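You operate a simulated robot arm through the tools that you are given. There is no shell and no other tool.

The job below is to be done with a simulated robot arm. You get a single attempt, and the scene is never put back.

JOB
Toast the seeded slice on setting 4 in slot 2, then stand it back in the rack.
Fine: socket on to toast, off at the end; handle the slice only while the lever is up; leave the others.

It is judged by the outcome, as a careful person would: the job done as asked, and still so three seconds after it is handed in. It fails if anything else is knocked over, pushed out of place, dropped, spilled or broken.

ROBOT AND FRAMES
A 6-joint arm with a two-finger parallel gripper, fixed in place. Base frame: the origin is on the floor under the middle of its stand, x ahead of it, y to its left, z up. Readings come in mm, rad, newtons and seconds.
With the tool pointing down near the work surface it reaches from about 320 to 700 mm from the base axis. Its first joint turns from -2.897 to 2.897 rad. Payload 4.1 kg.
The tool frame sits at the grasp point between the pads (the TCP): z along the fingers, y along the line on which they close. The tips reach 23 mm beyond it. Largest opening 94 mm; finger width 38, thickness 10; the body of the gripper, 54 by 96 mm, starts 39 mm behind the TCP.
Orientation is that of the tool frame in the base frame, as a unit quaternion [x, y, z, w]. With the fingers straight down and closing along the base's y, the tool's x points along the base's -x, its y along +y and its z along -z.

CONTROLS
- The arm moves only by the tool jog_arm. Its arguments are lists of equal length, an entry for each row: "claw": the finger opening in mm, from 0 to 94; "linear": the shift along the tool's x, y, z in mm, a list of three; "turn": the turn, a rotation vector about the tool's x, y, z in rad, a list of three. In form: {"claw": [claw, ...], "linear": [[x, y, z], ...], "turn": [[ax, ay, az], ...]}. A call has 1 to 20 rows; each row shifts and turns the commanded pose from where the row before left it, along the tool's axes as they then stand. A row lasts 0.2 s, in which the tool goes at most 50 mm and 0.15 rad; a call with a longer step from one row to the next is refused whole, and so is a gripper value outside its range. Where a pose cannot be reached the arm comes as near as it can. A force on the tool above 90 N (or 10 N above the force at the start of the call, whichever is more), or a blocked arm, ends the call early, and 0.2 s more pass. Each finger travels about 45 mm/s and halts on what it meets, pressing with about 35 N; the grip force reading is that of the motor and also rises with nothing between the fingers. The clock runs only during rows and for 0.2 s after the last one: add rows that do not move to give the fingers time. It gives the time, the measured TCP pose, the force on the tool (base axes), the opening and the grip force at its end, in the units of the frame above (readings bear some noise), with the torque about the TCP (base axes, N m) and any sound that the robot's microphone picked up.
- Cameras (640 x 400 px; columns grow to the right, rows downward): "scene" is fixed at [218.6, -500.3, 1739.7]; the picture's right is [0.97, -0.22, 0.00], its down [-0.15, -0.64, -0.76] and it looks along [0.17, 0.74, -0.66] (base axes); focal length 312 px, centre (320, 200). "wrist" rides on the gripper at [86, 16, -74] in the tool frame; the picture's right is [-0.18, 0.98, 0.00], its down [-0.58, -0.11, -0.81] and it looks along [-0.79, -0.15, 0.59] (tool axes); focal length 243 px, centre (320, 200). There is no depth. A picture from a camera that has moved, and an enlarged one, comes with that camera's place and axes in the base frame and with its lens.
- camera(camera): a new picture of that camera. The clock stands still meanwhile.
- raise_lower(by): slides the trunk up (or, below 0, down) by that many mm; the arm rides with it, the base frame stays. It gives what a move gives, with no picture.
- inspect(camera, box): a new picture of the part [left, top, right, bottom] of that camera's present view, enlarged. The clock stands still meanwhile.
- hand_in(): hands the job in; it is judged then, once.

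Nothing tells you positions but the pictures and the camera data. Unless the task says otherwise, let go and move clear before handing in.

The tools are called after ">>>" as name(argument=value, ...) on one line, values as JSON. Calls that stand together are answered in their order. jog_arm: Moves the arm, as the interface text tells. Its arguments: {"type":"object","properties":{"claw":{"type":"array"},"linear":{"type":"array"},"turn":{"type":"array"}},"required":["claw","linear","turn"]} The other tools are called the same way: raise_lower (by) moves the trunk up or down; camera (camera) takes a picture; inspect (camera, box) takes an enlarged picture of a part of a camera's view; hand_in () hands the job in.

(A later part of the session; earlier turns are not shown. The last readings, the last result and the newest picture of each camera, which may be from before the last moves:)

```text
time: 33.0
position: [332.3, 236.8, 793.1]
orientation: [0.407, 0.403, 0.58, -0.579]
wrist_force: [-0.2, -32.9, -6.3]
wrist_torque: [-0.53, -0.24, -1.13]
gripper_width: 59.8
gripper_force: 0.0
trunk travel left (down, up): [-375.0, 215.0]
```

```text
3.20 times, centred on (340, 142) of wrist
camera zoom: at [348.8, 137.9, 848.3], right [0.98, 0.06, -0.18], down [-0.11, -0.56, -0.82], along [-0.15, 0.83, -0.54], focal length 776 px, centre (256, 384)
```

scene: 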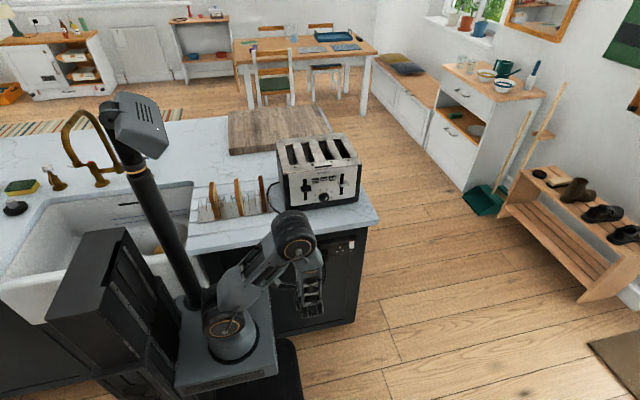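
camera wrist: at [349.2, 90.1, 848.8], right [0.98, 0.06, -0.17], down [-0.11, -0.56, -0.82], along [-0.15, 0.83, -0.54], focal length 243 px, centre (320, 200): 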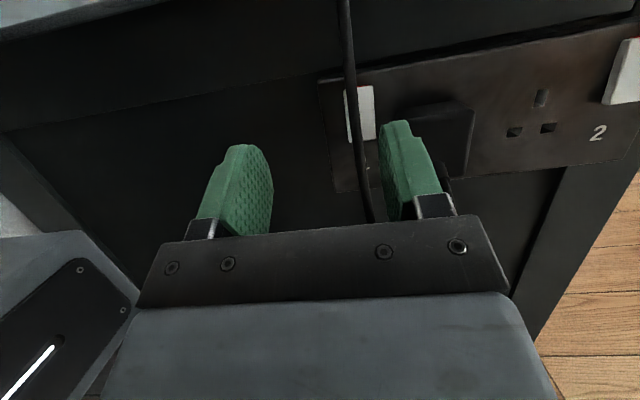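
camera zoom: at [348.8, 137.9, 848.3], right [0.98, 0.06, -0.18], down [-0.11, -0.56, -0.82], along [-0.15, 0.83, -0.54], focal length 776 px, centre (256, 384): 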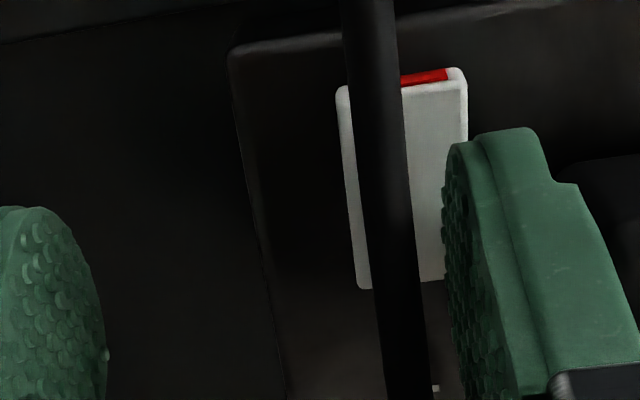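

The rocker has tipped: the red top now stands out, and the finger is at the end stop at 33 N. I'll back off and check it stayed.

>>> jog_arm(claw=[60, 60, 60, 60, 60, 60, 60], linear=[[1.37, 0, -3.76], [2.74, 0, -7.52], [3.42, 0, -9.4], [3.42, 0, -9.4], [3.42, 0, -9.4], [3.42, 0, -9.4], [0, 0, 0]], turn=[[0, 0, 0], [0, 0, 0], [0, 0, 0], [0, 0, 0], [0, 0, 0], [0, 0, 0], [0, 0, 0]])

>>> inspect(camera="wrist", box=[240, 80, 440, 205])

>>> camera(camera="scene")

>>> inspect(camera="scene", box=[300, 165, 370, 209])

```text
time: 34.5
position: [331.3, 187.7, 792.3]
orientation: [-0.405, -0.405, -0.579, 0.58]
wrist_force: [0.5, -0.6, -0.3]
wrist_torque: [0.0, -0.05, 0.01]
gripper_width: 59.8
gripper_force: 0.0
trunk travel left (down, up): [-375.0, 215.0]
```

```text
3.20 times, centred on (340, 142) of wrist
camera zoom: at [348.2, 87.9, 848.5], right [0.98, 0.06, -0.17], down [-0.11, -0.56, -0.82], along [-0.15, 0.83, -0.54], focal length 776 px, centre (256, 384)
```

zoom: 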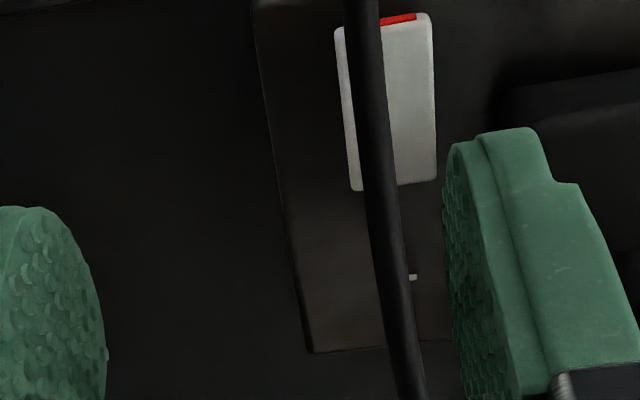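

```text
taken
```

scene: 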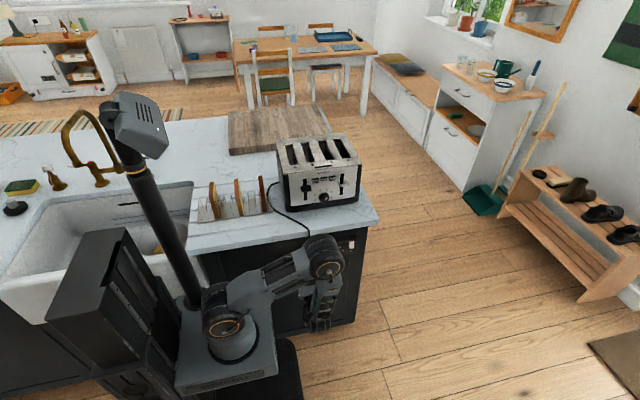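

```text
9.09 times, centred on (335, 187) of scene
camera zoom: at [218.6, -500.3, 1739.7], right [0.97, -0.22, 0.0], down [-0.15, -0.64, -0.76], along [0.17, 0.74, -0.66], focal length 2839 px, centre (184, 318)
```

zoom: 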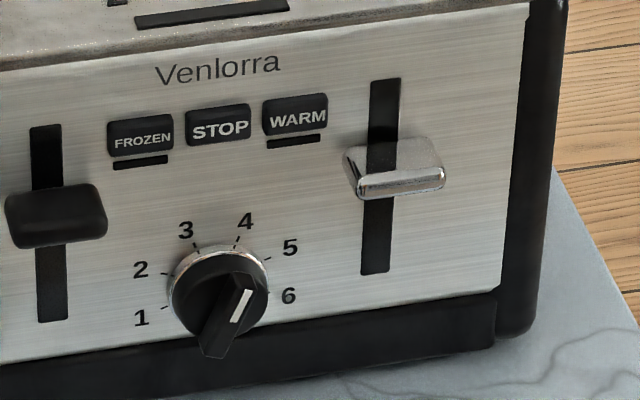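

The switch is on and stays on, and the dial is still at 4. I'll raise the trunk fully and start turning the gripper back to point downward.

>>> raise_lower(by=215)

>>> jog_arm(claw=[60, 60, 60, 60, 60, 60, 60, 60, 60, 60, 60, 60, 60], linear=[[0, 0, 0], [0, 0, 0], [0, 0, 0], [0, 0, 0], [0, 0, 0], [0, 0, 0], [0, 0, 0], [0, 0, 0], [0, 0, 0], [0, 0, 0], [0, 0, 0], [0, 0, 0], [0, 0, 0]], turn=[[0, 0, -0.1428], [0, 0, -0.1428], [0, 0, -0.1428], [0, 0, -0.1428], [0, 0, -0.1428], [0, 0, -0.1428], [0, 0, -0.1428], [0, 0, -0.1428], [0, 0, -0.1428], [0, 0, -0.1428], [0, 0, -0.1428], [0, 0, -0.1428], [0, 0, -0.1428]])

>>> jog_arm(claw=[60, 60, 60, 60, 60, 60, 60, 60, 60, 60], linear=[[0, 0, 0], [0, 0, 0], [0, 0, 0], [0, 0, 0], [0, 0, 0], [0, 0, 0], [0, 0, 0], [0, 0, 0], [0, 0, 0], [0, 0, 0]], turn=[[0, 0, -0.1428], [0, 0, -0.1428], [0, 0, -0.1428], [0, 0, -0.1428], [0, 0, -0.1428], [0, 0, -0.1428], [0, 0, -0.1428], [0, 0, -0.1428], [0, 0, -0.1428], [0, 0, 0]])

>>> camera(camera="scene")

```text
time: 36.8
position: [331.9, 187.7, 1007.5]
orientation: [-0.406, -0.406, -0.578, 0.579]
wrist_force: [-0.2, 0.2, -0.1]
wrist_torque: [0.0, 0.01, 0.03]
gripper_width: 59.7
gripper_force: 0.0
trunk travel left (down, up): [-590.0, 0.0]
```

```text
time: 39.6
position: [332.2, 186.4, 1008.0]
orientation: [-0.081, 0.568, 0.81, 0.117]
wrist_force: [-0.5, 0.0, -0.4]
wrist_torque: [0.0, 0.04, 0.02]
gripper_width: 60.1
gripper_force: 0.0
trunk travel left (down, up): [-590.0, 0.0]
```

```text
time: 41.8
position: [407.3, 191.4, 1046.4]
orientation: [-0.405, 0.408, 0.58, 0.577]
wrist_force: [0.0, 0.3, 0.4]
wrist_torque: [0.02, 0.01, 0.03]
gripper_width: 60.1
gripper_force: 0.1
out of reach, approached as far as the arm can: row 8, 9
trunk travel left (down, up): [-590.0, 0.0]
```

```text
taken
```

scene: 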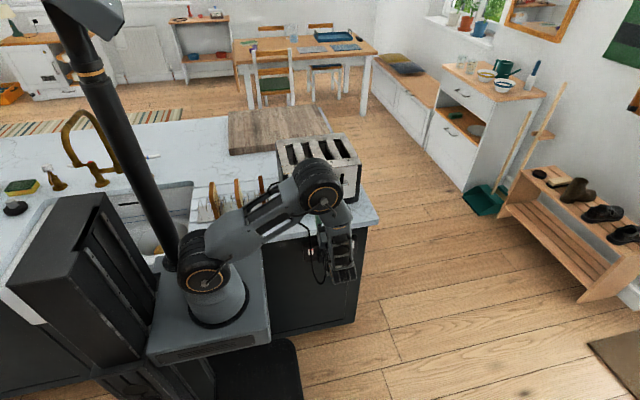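

The level pose with the camera below became unreachable at the end, so the arm drifted to (407, 191, 1046), still in free space. I'll now tip the gripper down.

>>> jog_arm(claw=[60, 60, 60, 60, 60], linear=[[0, 0, 0], [0, 0, 0], [0, 0, 0], [0, 0, 0], [0, 0, 0]], turn=[[0, 0.1477, 0], [0, 0.1477, 0], [0, 0.1477, 0], [0, 0.1477, 0], [0, 0, 0]])

```text
time: 43.0
position: [406.1, 192.3, 1047.2]
orientation: [-0.557, 0.558, 0.435, 0.434]
wrist_force: [0.6, 0.2, 1.0]
wrist_torque: [0.03, -0.01, 0.01]
gripper_width: 60.0
gripper_force: 0.1
trunk travel left (down, up): [-590.0, 0.0]
```

>>> jog_arm(claw=[60, 60, 60, 60, 60, 60, 60, 60, 60, 60, 60, 60, 60], linear=[[0, 0, 0], [0, 0, 0], [0, 0, 0], [0, 0, 0], [0, 0, 0], [0, 0, 0], [0, 0, 0], [0, 0, 0], [0, 0, 0], [0, 0, -30], [0, 0, -30], [0, 0, -30], [0, 0, 0]], turn=[[0, 0.1477, 0], [0, 0.1477, 0], [0, 0.1477, 0], [0, 0.1477, 0], [0, 0.1477, 0], [0, 0.1477, 0], [0, 0.1477, 0], [0, 0.1477, 0], [0, 0.1477, 0], [0, 0, 0], [0, 0, 0], [0, 0, 0], [0, 0, 0]])

>>> camera(camera="scene")

```text
time: 45.8
position: [406.7, 191.8, 1138.6]
orientation: [-0.707, 0.707, 0.0, 0.0]
wrist_force: [0.1, 0.5, 0.4]
wrist_torque: [0.0, 0.02, -0.01]
gripper_width: 60.0
gripper_force: 0.0
trunk travel left (down, up): [-590.0, 0.0]
```

```text
taken
```

scene: 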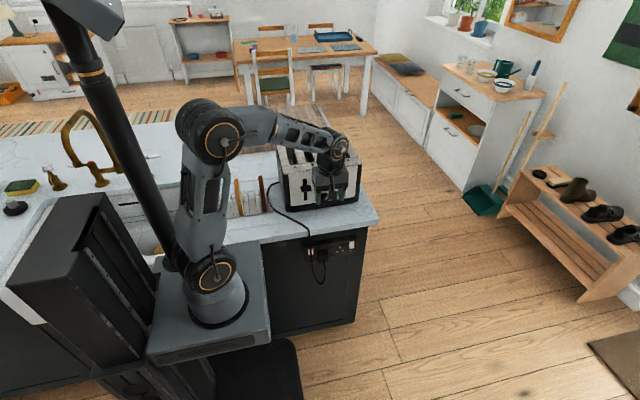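

The tool points straight down again at (407, 192, 1139). I'll move over toward the rack to see the seeded slice and the wires closely, watching the clearance to the mast.

>>> jog_arm(claw=[60, 60, 60, 60, 60, 60, 60, 60, 60, 60], linear=[[-16.47, 34.08, -6.82], [-16.47, 34.08, -6.82], [-16.47, 34.08, -6.82], [-16.47, 34.08, -6.82], [-16.47, 34.08, -6.82], [-16.47, 34.08, -6.82], [-16.47, 34.08, -6.82], [-16.47, 34.08, -6.82], [-16.47, 34.08, -6.82], [0, 0, 0]], turn=[[0, 0, 0], [0, 0, 0], [0, 0, 0], [0, 0, 0], [0, 0, 0], [0, 0, 0], [0, 0, 0], [0, 0, 0], [0, 0, 0], [0, 0, 0]])

>>> camera(camera="scene")

>>> camera(camera="wrist")

```text
time: 48.0
position: [99.3, 341.9, 1198.4]
orientation: [-0.707, 0.708, 0.001, -0.001]
wrist_force: [0.1, 0.2, 0.3]
wrist_torque: [-0.04, 0.04, 0.03]
gripper_width: 59.7
gripper_force: 0.1
trunk travel left (down, up): [-590.0, 0.0]
```

```text
taken
```

scene: 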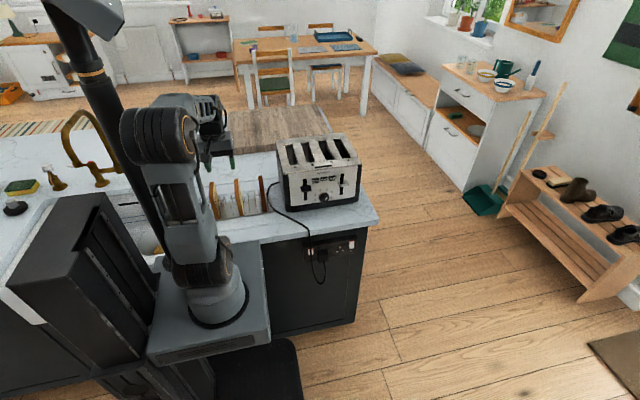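

```text
taken
camera wrist: at [83.5, 255.4, 1273.9], right [-0.98, 0.19, 0.0], down [0.11, 0.58, 0.81], along [0.15, 0.79, -0.59], focal length 243 px, centre (320, 200)
```

wrist: 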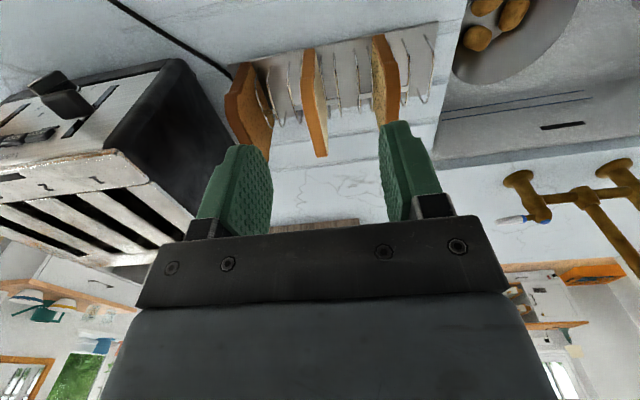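

>>> inspect(camera="scene", box=[80, 80, 260, 200])

>>> inspect(camera="wrist", box=[300, 10, 460, 130])

```text
3.33 times, centred on (170, 140) of scene
camera zoom: at [218.6, -500.3, 1739.7], right [0.97, -0.22, 0.0], down [-0.15, -0.64, -0.76], along [0.17, 0.74, -0.66], focal length 1041 px, centre (820, 400)
```

zoom: 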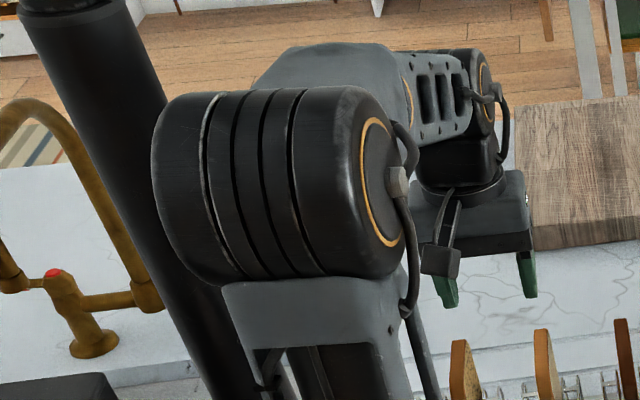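

```text
3.33 times, centred on (380, 70) of wrist
camera zoom: at [83.5, 255.4, 1273.9], right [-0.98, 0.19, 0.0], down [0.11, 0.58, 0.81], along [0.15, 0.79, -0.59], focal length 809 px, centre (120, 633)
```

zoom: 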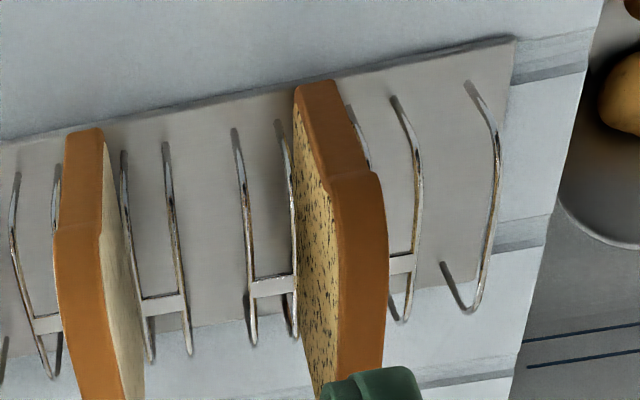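

The seeded slice stands at about x 34, y 388–485, top near z 1026. To keep the elbow off the mast I'll tip the tool 20° outward, go above the slice high up, and then use the trunk for the vertical travel.

>>> jog_arm(claw=[60, 60, 60, 60, 60, 60, 60, 60], linear=[[0, 0, 0], [0, 0, 0], [0, 0, 0], [-24.8, 16.25, 0.6], [-24.8, 16.25, 0.6], [-24.8, 16.25, 0.6], [-24.8, 16.25, 0.6], [0, 0, 0]], turn=[[0, -0.1163, 0], [0, -0.1163, 0], [0, -0.1163, 0], [0, 0, 0], [0, 0, 0], [0, 0, 0], [0, 0, 0], [0, 0, 0]])

>>> camera(camera="scene")

>>> camera(camera="wrist")

```text
time: 49.8
position: [35.4, 434.8, 1230.5]
orientation: [-0.696, 0.697, 0.123, 0.121]
wrist_force: [0.0, -0.1, 0.0]
wrist_torque: [0.0, 0.0, 0.0]
gripper_width: 59.8
gripper_force: 0.1
trunk travel left (down, up): [-590.0, 0.0]
```

```text
taken
```

scene: 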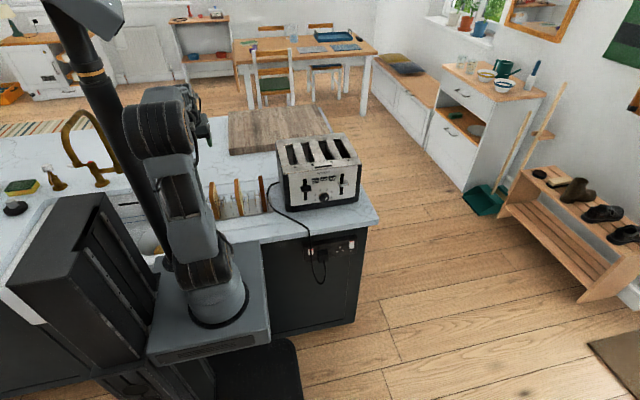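

```text
taken
camera wrist: at [18.7, 329.4, 1271.1], right [-0.98, 0.17, 0.06], down [0.11, 0.27, 0.96], along [0.15, 0.95, -0.29], focal length 243 px, centre (320, 200)
```

wrist: 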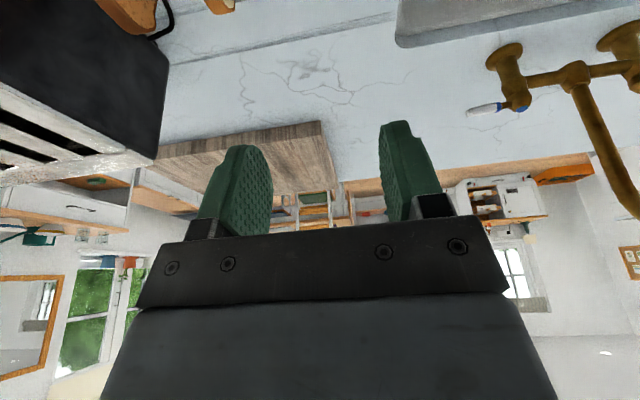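

No blocking there, and I'm over the slice at z 1230. I'll lower the trunk 140 mm, which leaves the tips still above the slice's top.

>>> raise_lower(by=-140)

>>> camera(camera="wrist")

>>> inspect(camera="scene", box=[180, 150, 300, 225])

```text
time: 51.5
position: [35.6, 435.5, 1090.3]
orientation: [0.696, -0.696, -0.124, -0.122]
wrist_force: [-0.4, 0.5, 0.4]
wrist_torque: [0.01, 0.0, -0.02]
gripper_width: 60.3
gripper_force: 0.1
trunk travel left (down, up): [-450.0, 140.0]
```

```text
taken
camera wrist: at [18.9, 329.3, 1131.1], right [-0.98, 0.17, 0.06], down [0.11, 0.27, 0.96], along [0.15, 0.95, -0.29], focal length 243 px, centre (320, 200)
```

wrist: 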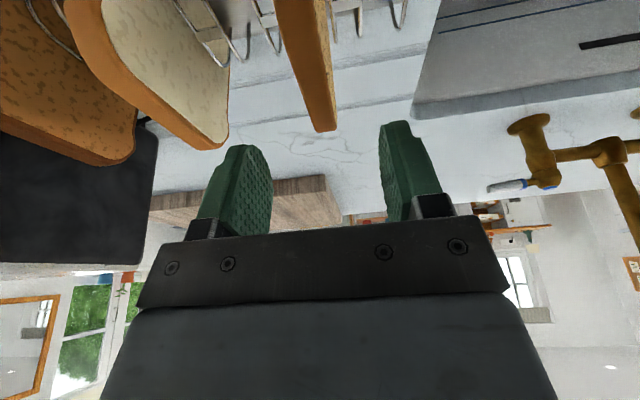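

```text
5.33 times, centred on (240, 188) of scene
camera zoom: at [218.6, -500.3, 1739.7], right [0.97, -0.22, 0.0], down [-0.15, -0.64, -0.76], along [0.17, 0.74, -0.66], focal length 1666 px, centre (747, 267)
```

zoom: 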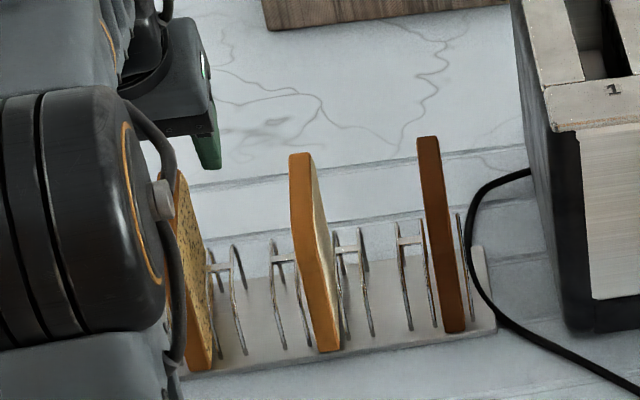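

>>> inspect(camera="wrist", box=[240, 0, 400, 140])

```text
2.86 times, centred on (320, 70) of wrist
camera zoom: at [18.9, 329.3, 1131.1], right [-0.98, 0.17, 0.06], down [0.11, 0.27, 0.96], along [0.15, 0.95, -0.29], focal length 693 px, centre (320, 571)
```

zoom: 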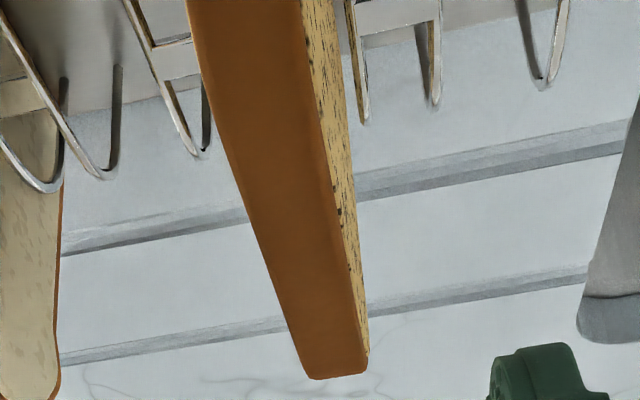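

The slice's top edge is centred at x about 34.5, is about 15.5 mm thick, and its top is near z 1030. The gripper is centred to within a millimetre, so I'll lower 56 mm to straddle the top and check.

>>> raise_lower(by=-56)

>>> camera(camera="wrist")

>>> inspect(camera="wrist", box=[220, 100, 420, 240])

```text
time: 52.5
position: [34.0, 435.3, 1034.2]
orientation: [-0.696, 0.696, 0.124, 0.123]
wrist_force: [0.1, -0.2, 0.1]
wrist_torque: [0.0, 0.03, 0.02]
gripper_width: 60.1
gripper_force: 0.0
trunk travel left (down, up): [-394.0, 196.0]
```

```text
taken
camera wrist: at [18.9, 329.3, 1075.0], right [-0.98, 0.17, 0.06], down [0.11, 0.27, 0.96], along [0.15, 0.95, -0.29], focal length 243 px, centre (320, 200)
```

wrist: 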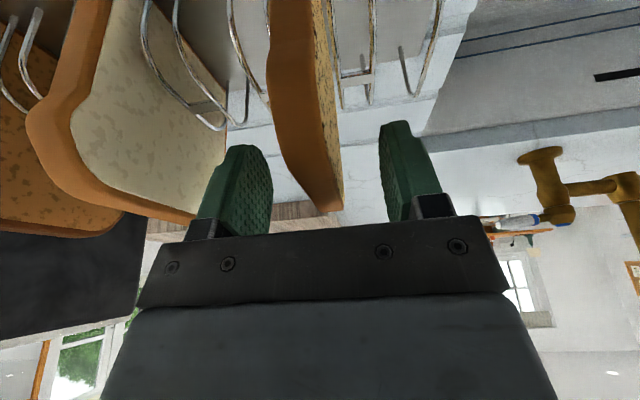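

```text
2.86 times, centred on (320, 170) of wrist
camera zoom: at [18.9, 329.3, 1075.0], right [-0.98, 0.17, 0.06], down [0.11, 0.27, 0.96], along [0.15, 0.95, -0.29], focal length 693 px, centre (320, 286)
```

zoom: 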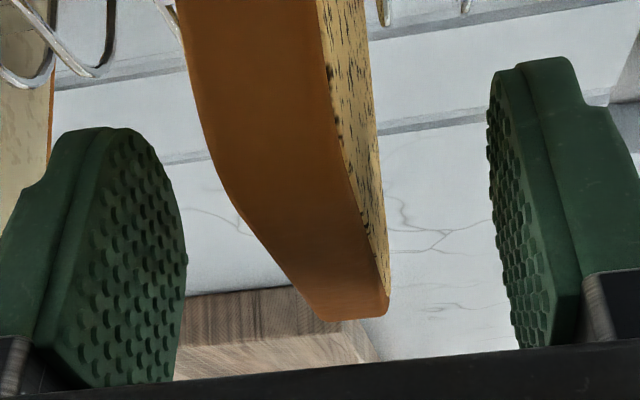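

The slice is between the pads with even room. Closing on it.

>>> jog_arm(claw=[45, 32, 22, 10, 10, 10, 10], linear=[[0, 0, 0], [0, 0, 0], [0, 0, 0], [0, 0, 0], [0, 0, 0], [0, 0, 0], [0, 0, 0]], turn=[[0, 0, 0], [0, 0, 0], [0, 0, 0], [0, 0, 0], [0, 0, 0], [0, 0, 0], [0, 0, 0]])

>>> camera(camera="wrist")

```text
time: 54.1
position: [34.7, 435.4, 1034.3]
orientation: [-0.696, 0.697, 0.122, 0.121]
wrist_force: [-0.4, 0.3, 0.5]
wrist_torque: [0.01, 0.07, -0.02]
gripper_width: 15.4
gripper_force: 34.3
trunk travel left (down, up): [-394.0, 196.0]
```

```text
taken
camera wrist: at [18.9, 329.3, 1075.0], right [-0.98, 0.17, 0.06], down [0.11, 0.27, 0.96], along [0.15, 0.95, -0.29], focal length 243 px, centre (320, 200)
```

wrist: 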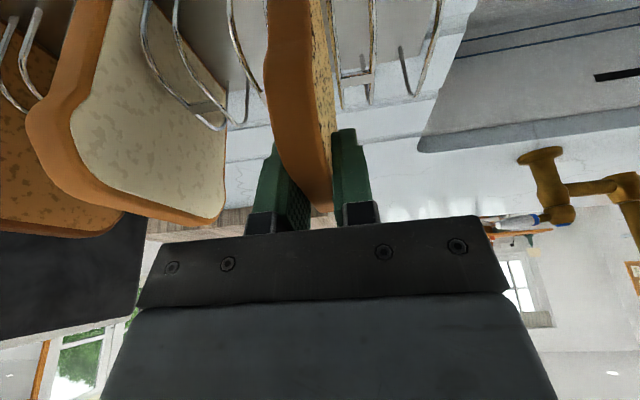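

Gripped at 15.4 mm. I'll lift it straight up with the trunk.

>>> raise_lower(by=196)

>>> camera(camera="wrist")

>>> camera(camera="scene")

```text
time: 56.2
position: [34.5, 435.7, 1230.3]
orientation: [-0.696, 0.697, 0.123, 0.122]
wrist_force: [-0.1, 0.0, -0.7]
wrist_torque: [-0.01, 0.01, -0.03]
gripper_width: 15.3
gripper_force: 34.8
trunk travel left (down, up): [-590.0, 0.0]
```

```text
taken
camera wrist: at [18.9, 329.4, 1270.9], right [-0.98, 0.17, 0.06], down [0.11, 0.27, 0.96], along [0.15, 0.95, -0.29], focal length 243 px, centre (320, 200)
```

wrist: 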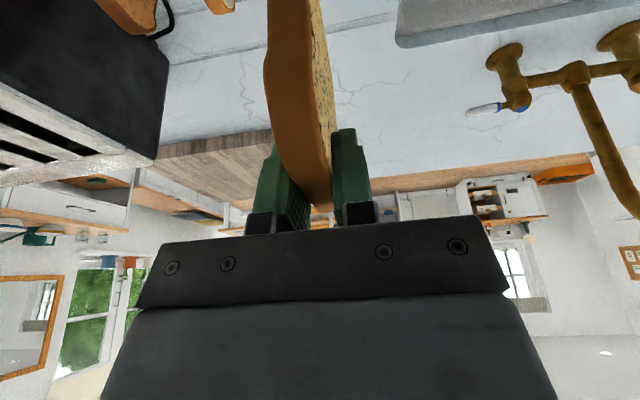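

```text
taken
```

scene: 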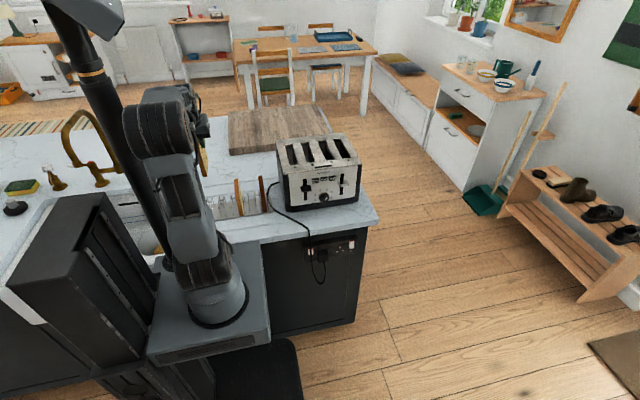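

The slice is held and its bottom is above the toaster top level. I'll move partway toward the toaster with a little extra height.

>>> jog_arm(claw=[10, 10, 10, 10, 10, 10, 10, 10], linear=[[-4.66, -30.8, -0.97], [-4.66, -30.8, -0.97], [-4.66, -30.8, -0.97], [-4.66, -30.8, -0.97], [-4.66, -30.8, -0.97], [-4.66, -30.8, -0.97], [0, -30.7, 0], [0, 0, 0]], turn=[[0, 0, 0], [0, 0, 0], [0, 0, 0], [0, 0, 0], [0, 0, 0], [0, 0, 0], [0, 0, 0], [0, 0, 0]])

>>> camera(camera="scene")

```text
time: 58.0
position: [252.2, 460.1, 1245.5]
orientation: [-0.696, 0.697, 0.123, 0.122]
wrist_force: [0.3, -0.1, -0.6]
wrist_torque: [-0.03, 0.0, -0.01]
gripper_width: 14.8
gripper_force: 34.7
trunk travel left (down, up): [-590.0, 0.0]
```

```text
taken
```

scene: 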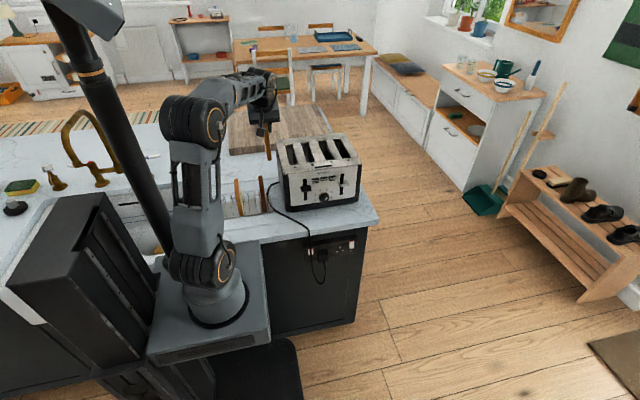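

>>> jog_arm(claw=[10, 10, 10, 10, 10, 10], linear=[[-3.38, -28.96, 1.24], [-3.38, -28.96, 1.24], [-3.38, -28.96, 1.24], [-3.38, -28.96, 1.24], [-3.38, -28.96, 1.24], [0, 0, 0]], turn=[[0, 0, 0], [0, 0, 0], [0, 0, 0], [0, 0, 0], [0, 0, 0], [0, 0, 0]])

>>> camera(camera="wrist")

>>> inspect(camera="scene", box=[240, 70, 400, 210])

```text
time: 59.4
position: [394.9, 477.7, 1244.6]
orientation: [-0.696, 0.697, 0.124, 0.121]
wrist_force: [0.1, -0.2, -0.3]
wrist_torque: [-0.02, 0.05, -0.01]
gripper_width: 15.3
gripper_force: 35.1
trunk travel left (down, up): [-590.0, 0.0]
```

```text
taken
camera wrist: at [379.7, 371.8, 1285.5], right [-0.98, 0.17, 0.06], down [0.11, 0.27, 0.96], along [0.15, 0.95, -0.29], focal length 243 px, centre (320, 200)
```

wrist: 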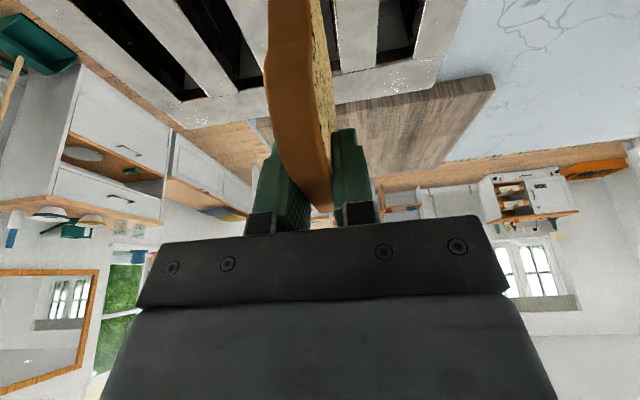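

```text
2.86 times, centred on (320, 140) of scene
camera zoom: at [218.6, -500.3, 1739.7], right [0.97, -0.22, 0.0], down [-0.15, -0.64, -0.76], along [0.17, 0.74, -0.66], focal length 892 px, centre (320, 371)
```

zoom: 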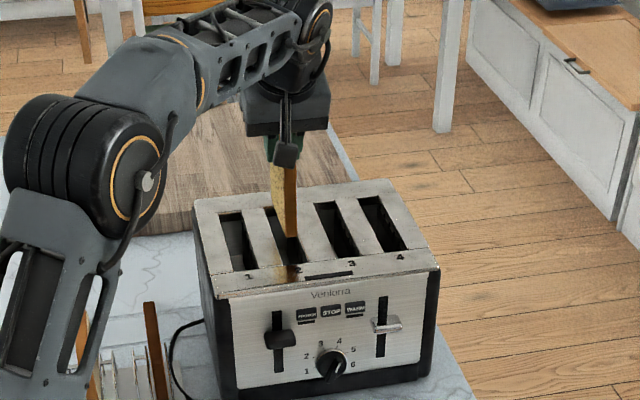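

>>> inspect(camera="wrist", box=[140, 0, 460, 130])

>>> inspect(camera="scene", box=[280, 115, 360, 175])

```text
2.00 times, centred on (300, 65) of wrist
camera zoom: at [379.7, 371.8, 1285.5], right [-0.98, 0.17, 0.06], down [0.11, 0.27, 0.96], along [0.15, 0.95, -0.29], focal length 485 px, centre (360, 470)
```

zoom: 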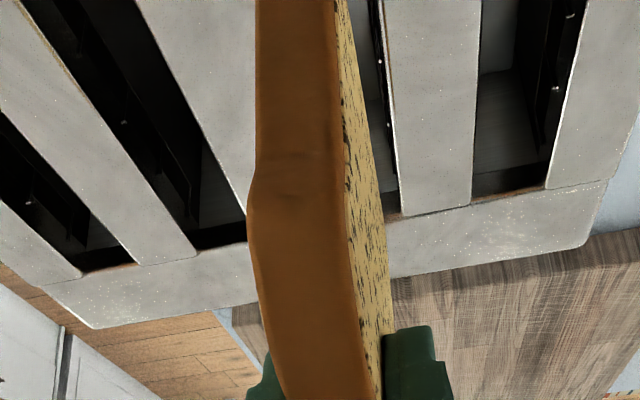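

```text
6.67 times, centred on (320, 145) of scene
camera zoom: at [218.6, -500.3, 1739.7], right [0.97, -0.22, 0.0], down [-0.15, -0.64, -0.76], along [0.17, 0.74, -0.66], focal length 2082 px, centre (320, 567)
```

zoom: 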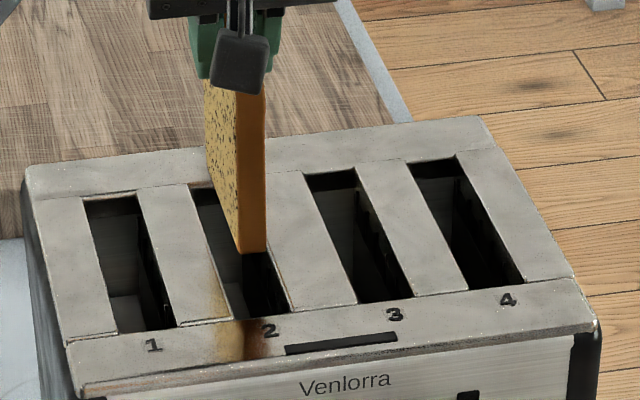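

The slice hangs over slot 2, whose centre is x about 396.7; it's about 1 mm left of that. I'll nudge it and lower 60 mm into the slot, then check the force.

>>> jog_arm(claw=[10, 10, 10, 10, 10, 10, 10, 10], linear=[[0, -1.3, 0], [3.42, 0, 9.4], [3.42, 0, 9.4], [3.42, 0, 9.4], [3.42, 0, 9.4], [3.42, 0, 9.4], [3.42, 0, 9.4], [0, 0, 0]], turn=[[0, 0, 0], [0, 0, 0], [0, 0, 0], [0, 0, 0], [0, 0, 0], [0, 0, 0], [0, 0, 0], [0, 0, 0]])

>>> camera(camera="wrist")

>>> inspect(camera="scene", box=[280, 115, 360, 175])

```text
time: 61.2
position: [396.5, 477.1, 1184.0]
orientation: [-0.696, 0.697, 0.123, 0.122]
wrist_force: [-1.1, 0.3, -0.6]
wrist_torque: [-0.03, 0.01, 0.0]
gripper_width: 15.1
gripper_force: 35.3
trunk travel left (down, up): [-590.0, 0.0]
```

```text
taken
camera wrist: at [380.5, 371.3, 1225.4], right [-0.98, 0.17, 0.06], down [0.11, 0.27, 0.96], along [0.15, 0.95, -0.29], focal length 243 px, centre (320, 200)
```

wrist: 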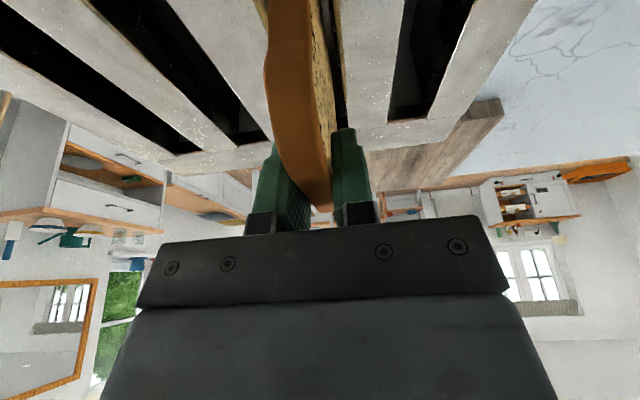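

```text
6.67 times, centred on (320, 145) of scene
camera zoom: at [218.6, -500.3, 1739.7], right [0.97, -0.22, 0.0], down [-0.15, -0.64, -0.76], along [0.17, 0.74, -0.66], focal length 2082 px, centre (320, 567)
```

zoom: 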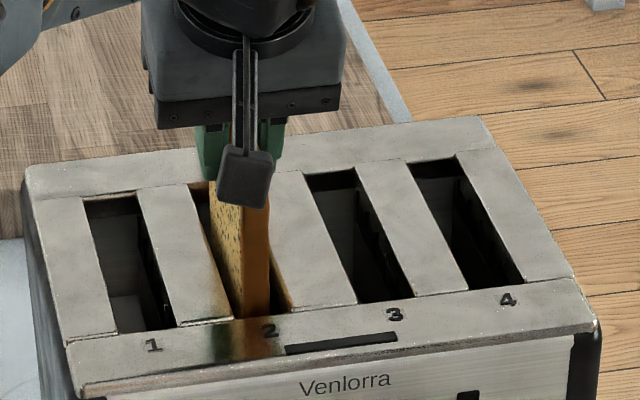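

The slice is in slot 2 without touching. Lowering 30 mm more in small steps.

>>> jog_arm(claw=[10, 10, 10, 10, 10, 10, 10], linear=[[1.71, 0, 4.7], [1.71, 0, 4.7], [1.71, 0, 4.7], [1.71, 0, 4.7], [1.71, 0, 4.7], [1.71, 0, 4.7], [0, 0, 0]], turn=[[0, 0, 0], [0, 0, 0], [0, 0, 0], [0, 0, 0], [0, 0, 0], [0, 0, 0], [0, 0, 0]])

>>> inspect(camera="scene", box=[280, 115, 360, 175])

>>> camera(camera="wrist")

```text
time: 62.8
position: [397.5, 477.3, 1154.8]
orientation: [-0.696, 0.697, 0.122, 0.122]
wrist_force: [-0.2, -0.4, -0.5]
wrist_torque: [0.0, -0.03, 0.02]
gripper_width: 15.4
gripper_force: 34.8
trunk travel left (down, up): [-590.0, 0.0]
```

```text
6.67 times, centred on (320, 145) of scene
camera zoom: at [218.6, -500.3, 1739.7], right [0.97, -0.22, 0.0], down [-0.15, -0.64, -0.76], along [0.17, 0.74, -0.66], focal length 2082 px, centre (320, 567)
```

zoom: 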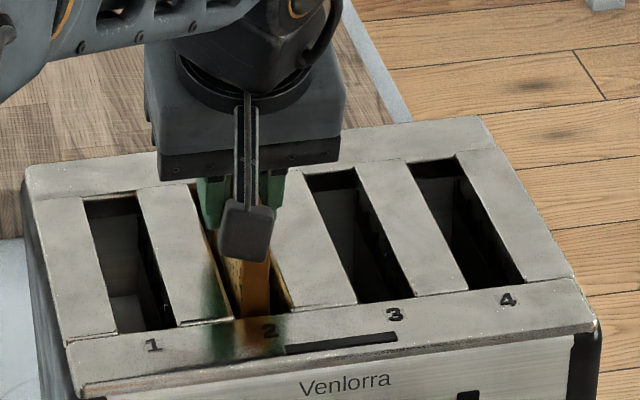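

```text
taken
camera wrist: at [380.5, 371.6, 1195.3], right [-0.98, 0.17, 0.07], down [0.11, 0.27, 0.96], along [0.15, 0.95, -0.29], focal length 243 px, centre (320, 200)
```

wrist: 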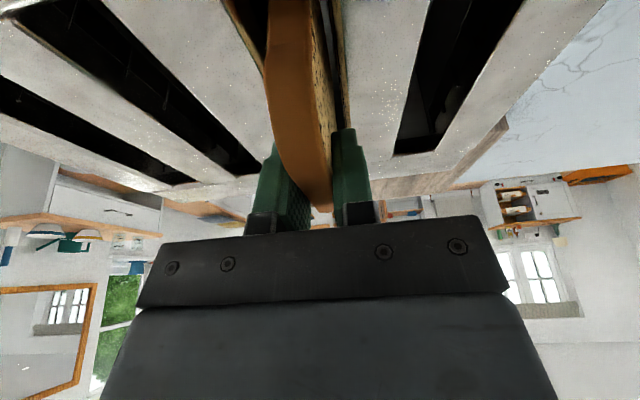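

Still no contact, with the fingertips about 12 mm above the toaster top. Lowering in 2 mm steps.

>>> jog_arm(claw=[10, 10, 10, 10, 10, 10], linear=[[0.684, 0, 1.88], [0.684, 0, 1.88], [0.684, 0, 1.88], [0.684, 0, 1.88], [0, 0, 0], [0, 0, 0]], turn=[[0, 0, 0], [0, 0, 0], [0, 0, 0], [0, 0, 0], [0, 0, 0], [0, 0, 0]])

>>> inspect(camera="wrist", box=[200, 60, 440, 220])

```text
time: 64.2
position: [396.9, 477.2, 1147.1]
orientation: [-0.696, 0.697, 0.123, 0.123]
wrist_force: [0.0, 1.4, 1.9]
wrist_torque: [0.13, 0.01, -0.02]
gripper_width: 15.4
gripper_force: 35.6
trunk travel left (down, up): [-590.0, 0.0]
```

```text
2.50 times, centred on (320, 140) of wrist
camera zoom: at [380.7, 371.7, 1187.6], right [-0.98, 0.17, 0.06], down [0.11, 0.27, 0.96], along [0.15, 0.95, -0.29], focal length 606 px, centre (320, 350)
```

zoom: 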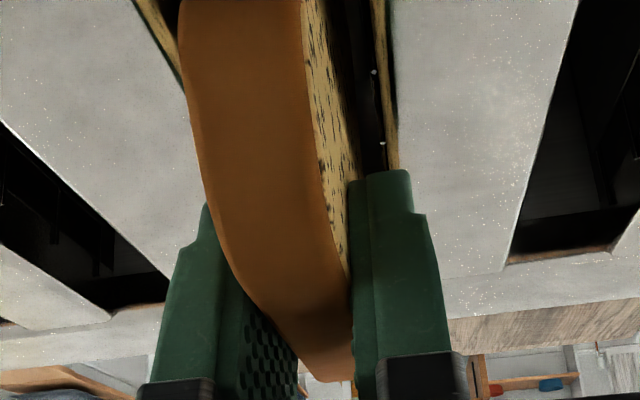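

A slight upward force appears, about 2 N, likely the slice meeting the carriage. I'll go 2 mm more to confirm.

>>> jog_arm(claw=[10, 10, 10, 10], linear=[[0.342, 0, 0.94], [0.342, 0, 0.94], [0, 0, 0], [0, 0, 0]], turn=[[0, 0, 0], [0, 0, 0], [0, 0, 0], [0, 0, 0]])

```text
time: 65.2
position: [395.6, 478.3, 1145.9]
orientation: [-0.696, 0.697, 0.123, 0.122]
wrist_force: [0.8, 0.1, 1.1]
wrist_torque: [0.1, -0.09, 0.01]
gripper_width: 15.3
gripper_force: 34.5
trunk travel left (down, up): [-590.0, 0.0]
```

>>> inspect(camera="scene", box=[275, 140, 365, 210])

>>> inspect(camera="wrist", box=[200, 60, 440, 220])

```text
5.71 times, centred on (320, 175) of scene
camera zoom: at [218.6, -500.3, 1739.7], right [0.97, -0.22, 0.0], down [-0.15, -0.64, -0.76], along [0.17, 0.74, -0.66], focal length 1785 px, centre (320, 343)
```

zoom: 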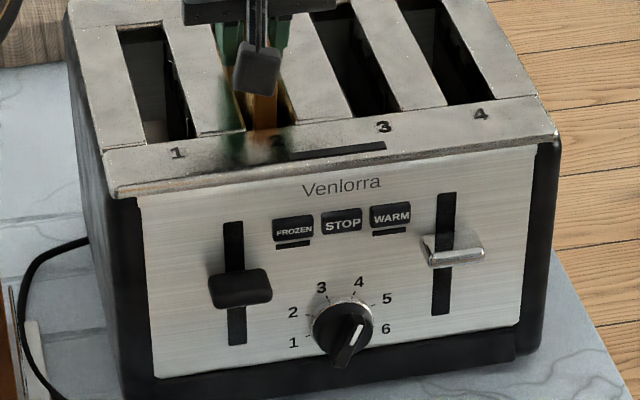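

```text
2.50 times, centred on (320, 140) of wrist
camera zoom: at [380.5, 371.6, 1186.0], right [-0.98, 0.17, 0.06], down [0.11, 0.27, 0.96], along [0.15, 0.95, -0.29], focal length 606 px, centre (320, 350)
```

zoom: 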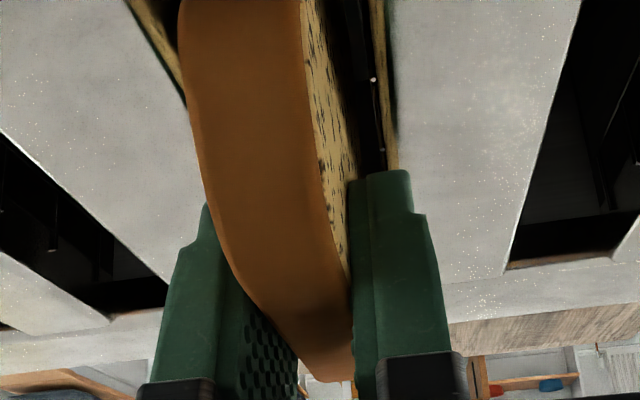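

The lever has dipped about 9 mm, so the slice is resting on the sprung carriage. I'll rise 7 mm so the lever is fully up, then let go.

>>> jog_arm(claw=[10, 10, 10, 10, 10], linear=[[-0.684, 0, -1.88], [-0.684, 0, -1.88], [-0.684, 0, -1.88], [-0.342, 0, -0.94], [0, 0, 0]], turn=[[0, 0, 0], [0, 0, 0], [0, 0, 0], [0, 0, 0], [0, 0, 0]])

>>> inspect(camera="scene", box=[275, 140, 365, 210])

```text
time: 66.4
position: [395.7, 477.5, 1152.0]
orientation: [-0.696, 0.697, 0.122, 0.121]
wrist_force: [0.1, -0.8, 1.1]
wrist_torque: [0.03, -0.02, -0.01]
gripper_width: 15.3
gripper_force: 35.1
trunk travel left (down, up): [-590.0, 0.0]
```

```text
5.71 times, centred on (320, 175) of scene
camera zoom: at [218.6, -500.3, 1739.7], right [0.97, -0.22, 0.0], down [-0.15, -0.64, -0.76], along [0.17, 0.74, -0.66], focal length 1785 px, centre (320, 343)
```

zoom: 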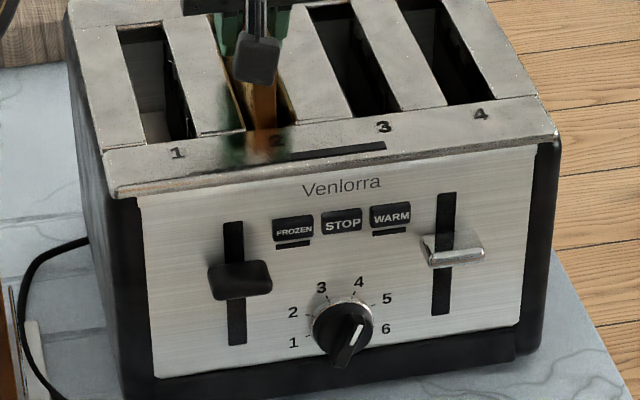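

>>> jog_arm(claw=[10, 10, 10, 10], linear=[[-0.513, 0, -1.41], [-0.513, 0, -1.41], [0, 0, 0], [0, 0, 0]], turn=[[0, 0, 0], [0, 0, 0], [0, 0, 0], [0, 0, 0]])

>>> inspect(camera="scene", box=[275, 140, 365, 210])

```text
time: 67.4
position: [396.8, 476.6, 1154.6]
orientation: [-0.696, 0.697, 0.122, 0.122]
wrist_force: [0.2, -0.3, -0.1]
wrist_torque: [0.01, 0.0, 0.01]
gripper_width: 15.3
gripper_force: 35.0
trunk travel left (down, up): [-590.0, 0.0]
```

```text
5.71 times, centred on (320, 175) of scene
camera zoom: at [218.6, -500.3, 1739.7], right [0.97, -0.22, 0.0], down [-0.15, -0.64, -0.76], along [0.17, 0.74, -0.66], focal length 1785 px, centre (320, 343)
```

zoom: 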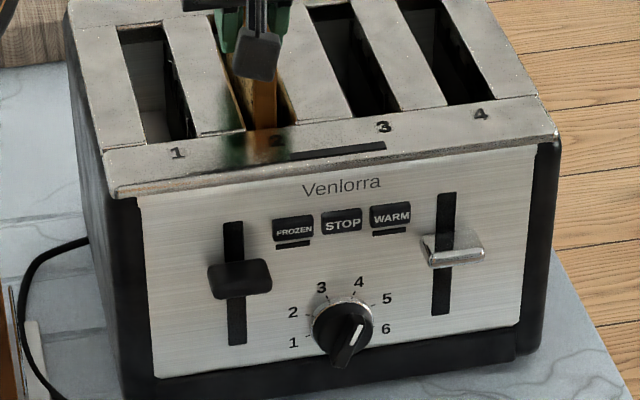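

The lever is back up and the force is zero. Letting go of the slice and lifting straight off.

>>> jog_arm(claw=[20, 26, 34, 40, 40, 40, 40, 40, 40, 40], linear=[[0, 0, 0], [0, 0, 0], [0, 0, 0], [0, 0, 0], [-3.42, 0, -9.4], [-6.84, 0, -18.8], [-6.84, 0, -18.8], [-6.84, 0, -18.8], [-6.84, 0, -18.8], [0, 0, 0]], turn=[[0, 0, 0], [0, 0, 0], [0, 0, 0], [0, 0, 0], [0, 0, 0], [0, 0, 0], [0, 0, 0], [0, 0, 0], [0, 0, 0], [0, 0, 0]])

>>> camera(camera="wrist")

>>> inspect(camera="scene", box=[270, 115, 370, 205])

```text
time: 69.6
position: [397.6, 478.6, 1245.3]
orientation: [0.696, -0.696, -0.123, -0.122]
wrist_force: [1.0, 0.4, 0.0]
wrist_torque: [-0.01, 0.02, 0.02]
gripper_width: 39.8
gripper_force: 0.1
trunk travel left (down, up): [-590.0, 0.0]
```

```text
taken
camera wrist: at [380.7, 372.0, 1286.0], right [-0.98, 0.17, 0.06], down [0.11, 0.27, 0.96], along [0.15, 0.95, -0.29], focal length 243 px, centre (320, 200)
```

wrist: 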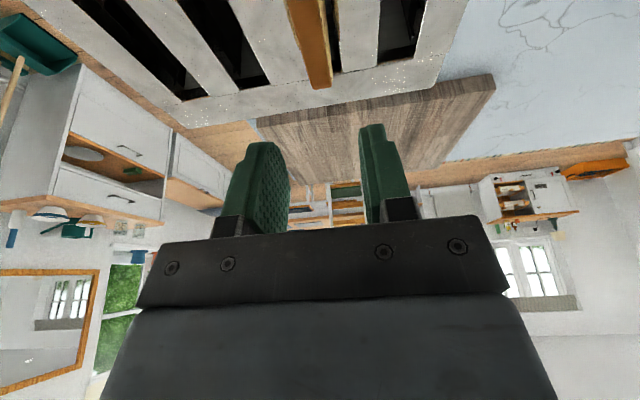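

```text
4.44 times, centred on (320, 160) of scene
camera zoom: at [218.6, -500.3, 1739.7], right [0.97, -0.22, 0.0], down [-0.15, -0.64, -0.76], along [0.17, 0.74, -0.66], focal length 1388 px, centre (320, 378)
```

zoom: 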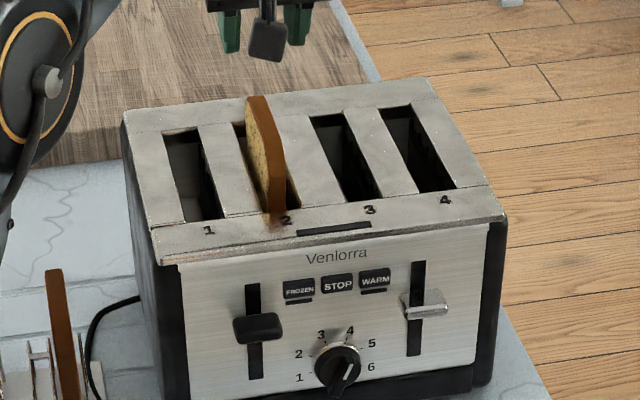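

The slice stands in slot 2 with its top about 35 mm proud, and the left lever is up. Next I'll come back in front of the toaster, fingers closed and tipped forward, to press the left lever.

>>> jog_arm(claw=[30, 20, 10, 2, 2, 2, 2, 2, 2, 2, 2, 2], linear=[[38.4, 6.1, -6.0], [38.4, 6.1, -6.0], [38.4, 6.1, -6.0], [38.4, 6.1, -6.0], [38.4, 6.1, -6.0], [38.4, 6.1, -6.0], [0, 0, 0], [0, 0, 0], [0, 0, 0], [0, 0, 0], [0, 0, 0], [0, 0, 0]], turn=[[0, 0, 0], [0, 0, 0], [0, 0, 0], [0, 0, 0], [0, 0, 0], [0, 0, 0], [0, -0.1396, 0], [0, -0.1396, 0], [0, -0.1396, 0], [0, -0.1396, 0], [0, -0.1396, 0], [0, 0, 0]])

>>> camera(camera="wrist")

>>> camera(camera="scene")

```text
time: 72.2
position: [360.0, 248.9, 1200.2]
orientation: [-0.611, 0.614, 0.354, 0.354]
wrist_force: [0.5, 0.2, 0.2]
wrist_torque: [0.0, 0.01, 0.04]
gripper_width: 1.8
gripper_force: 0.1
trunk travel left (down, up): [-590.0, 0.0]
```

```text
taken
camera wrist: at [344.1, 141.4, 1162.8], right [-0.98, 0.09, 0.16], down [0.11, -0.41, 0.91], along [0.15, 0.91, 0.39], focal length 243 px, centre (320, 200)
```

wrist: 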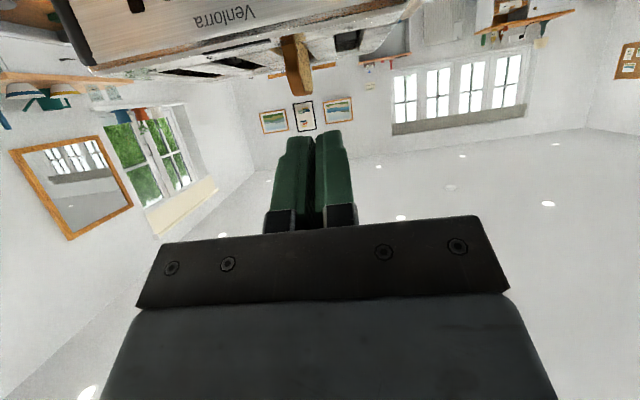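

```text
taken
```

scene: 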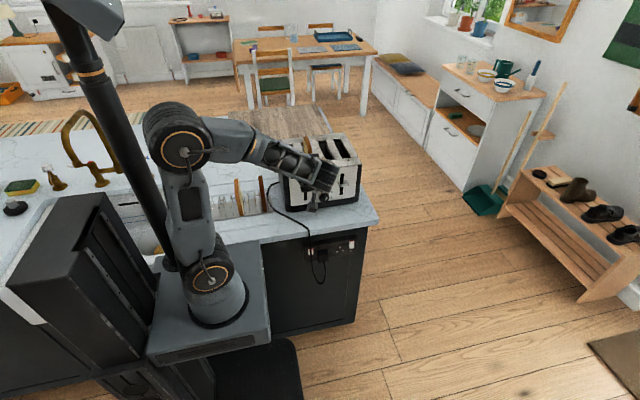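

>>> jog_arm(claw=[0, 0, 0, 0], linear=[[17.5, -0.3, 29.7], [17.5, -0.3, 29.7], [17.5, -0.3, 29.7], [0, 0, 0]], turn=[[0, 0, 0], [0, 0, 0], [0, 0, 0], [0, 0, 0]])

>>> camera(camera="wrist")

>>> inspect(camera="wrist", box=[220, 0, 420, 160])

>>> inspect(camera="scene", box=[270, 135, 370, 215])

```text
time: 73.2
position: [361.9, 299.1, 1110.5]
orientation: [-0.612, 0.613, 0.353, 0.353]
wrist_force: [-0.2, -0.7, -0.7]
wrist_torque: [-0.04, 0.01, 0.01]
gripper_width: 0.0
gripper_force: 34.8
trunk travel left (down, up): [-590.0, 0.0]
```

```text
taken
camera wrist: at [344.8, 192.0, 1072.2], right [-0.98, 0.09, 0.16], down [0.11, -0.41, 0.91], along [0.15, 0.91, 0.39], focal length 243 px, centre (320, 200)
```

wrist: 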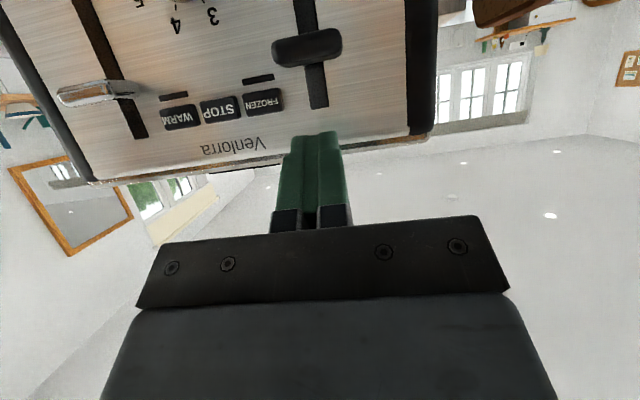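

```text
2.50 times, centred on (320, 80) of wrist
camera zoom: at [344.8, 192.0, 1072.2], right [-0.98, 0.09, 0.16], down [0.11, -0.41, 0.91], along [0.15, 0.91, 0.39], focal length 606 px, centre (320, 500)
```

zoom: 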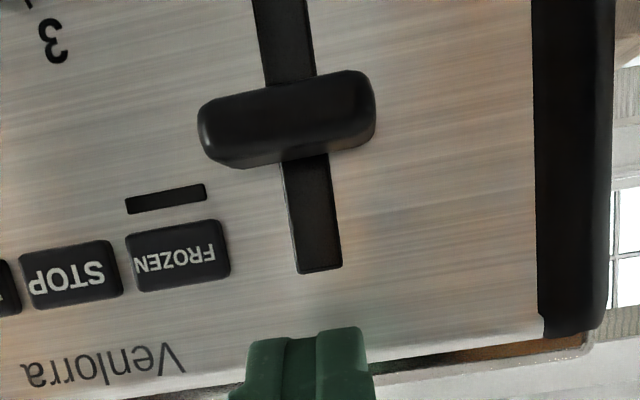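

```text
5.00 times, centred on (320, 175) of scene
camera zoom: at [218.6, -500.3, 1739.7], right [0.97, -0.22, 0.0], down [-0.15, -0.64, -0.76], along [0.17, 0.74, -0.66], focal length 1562 px, centre (320, 325)
```

zoom: 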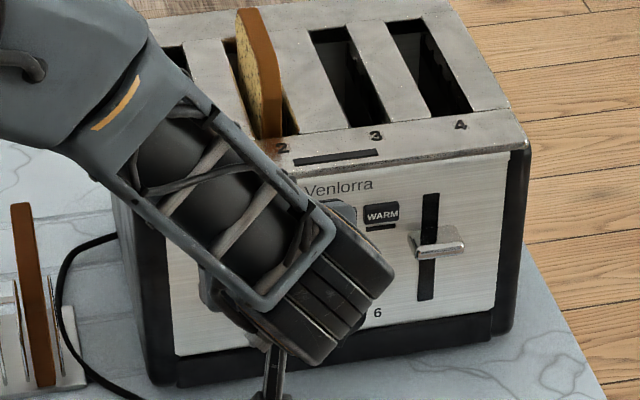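

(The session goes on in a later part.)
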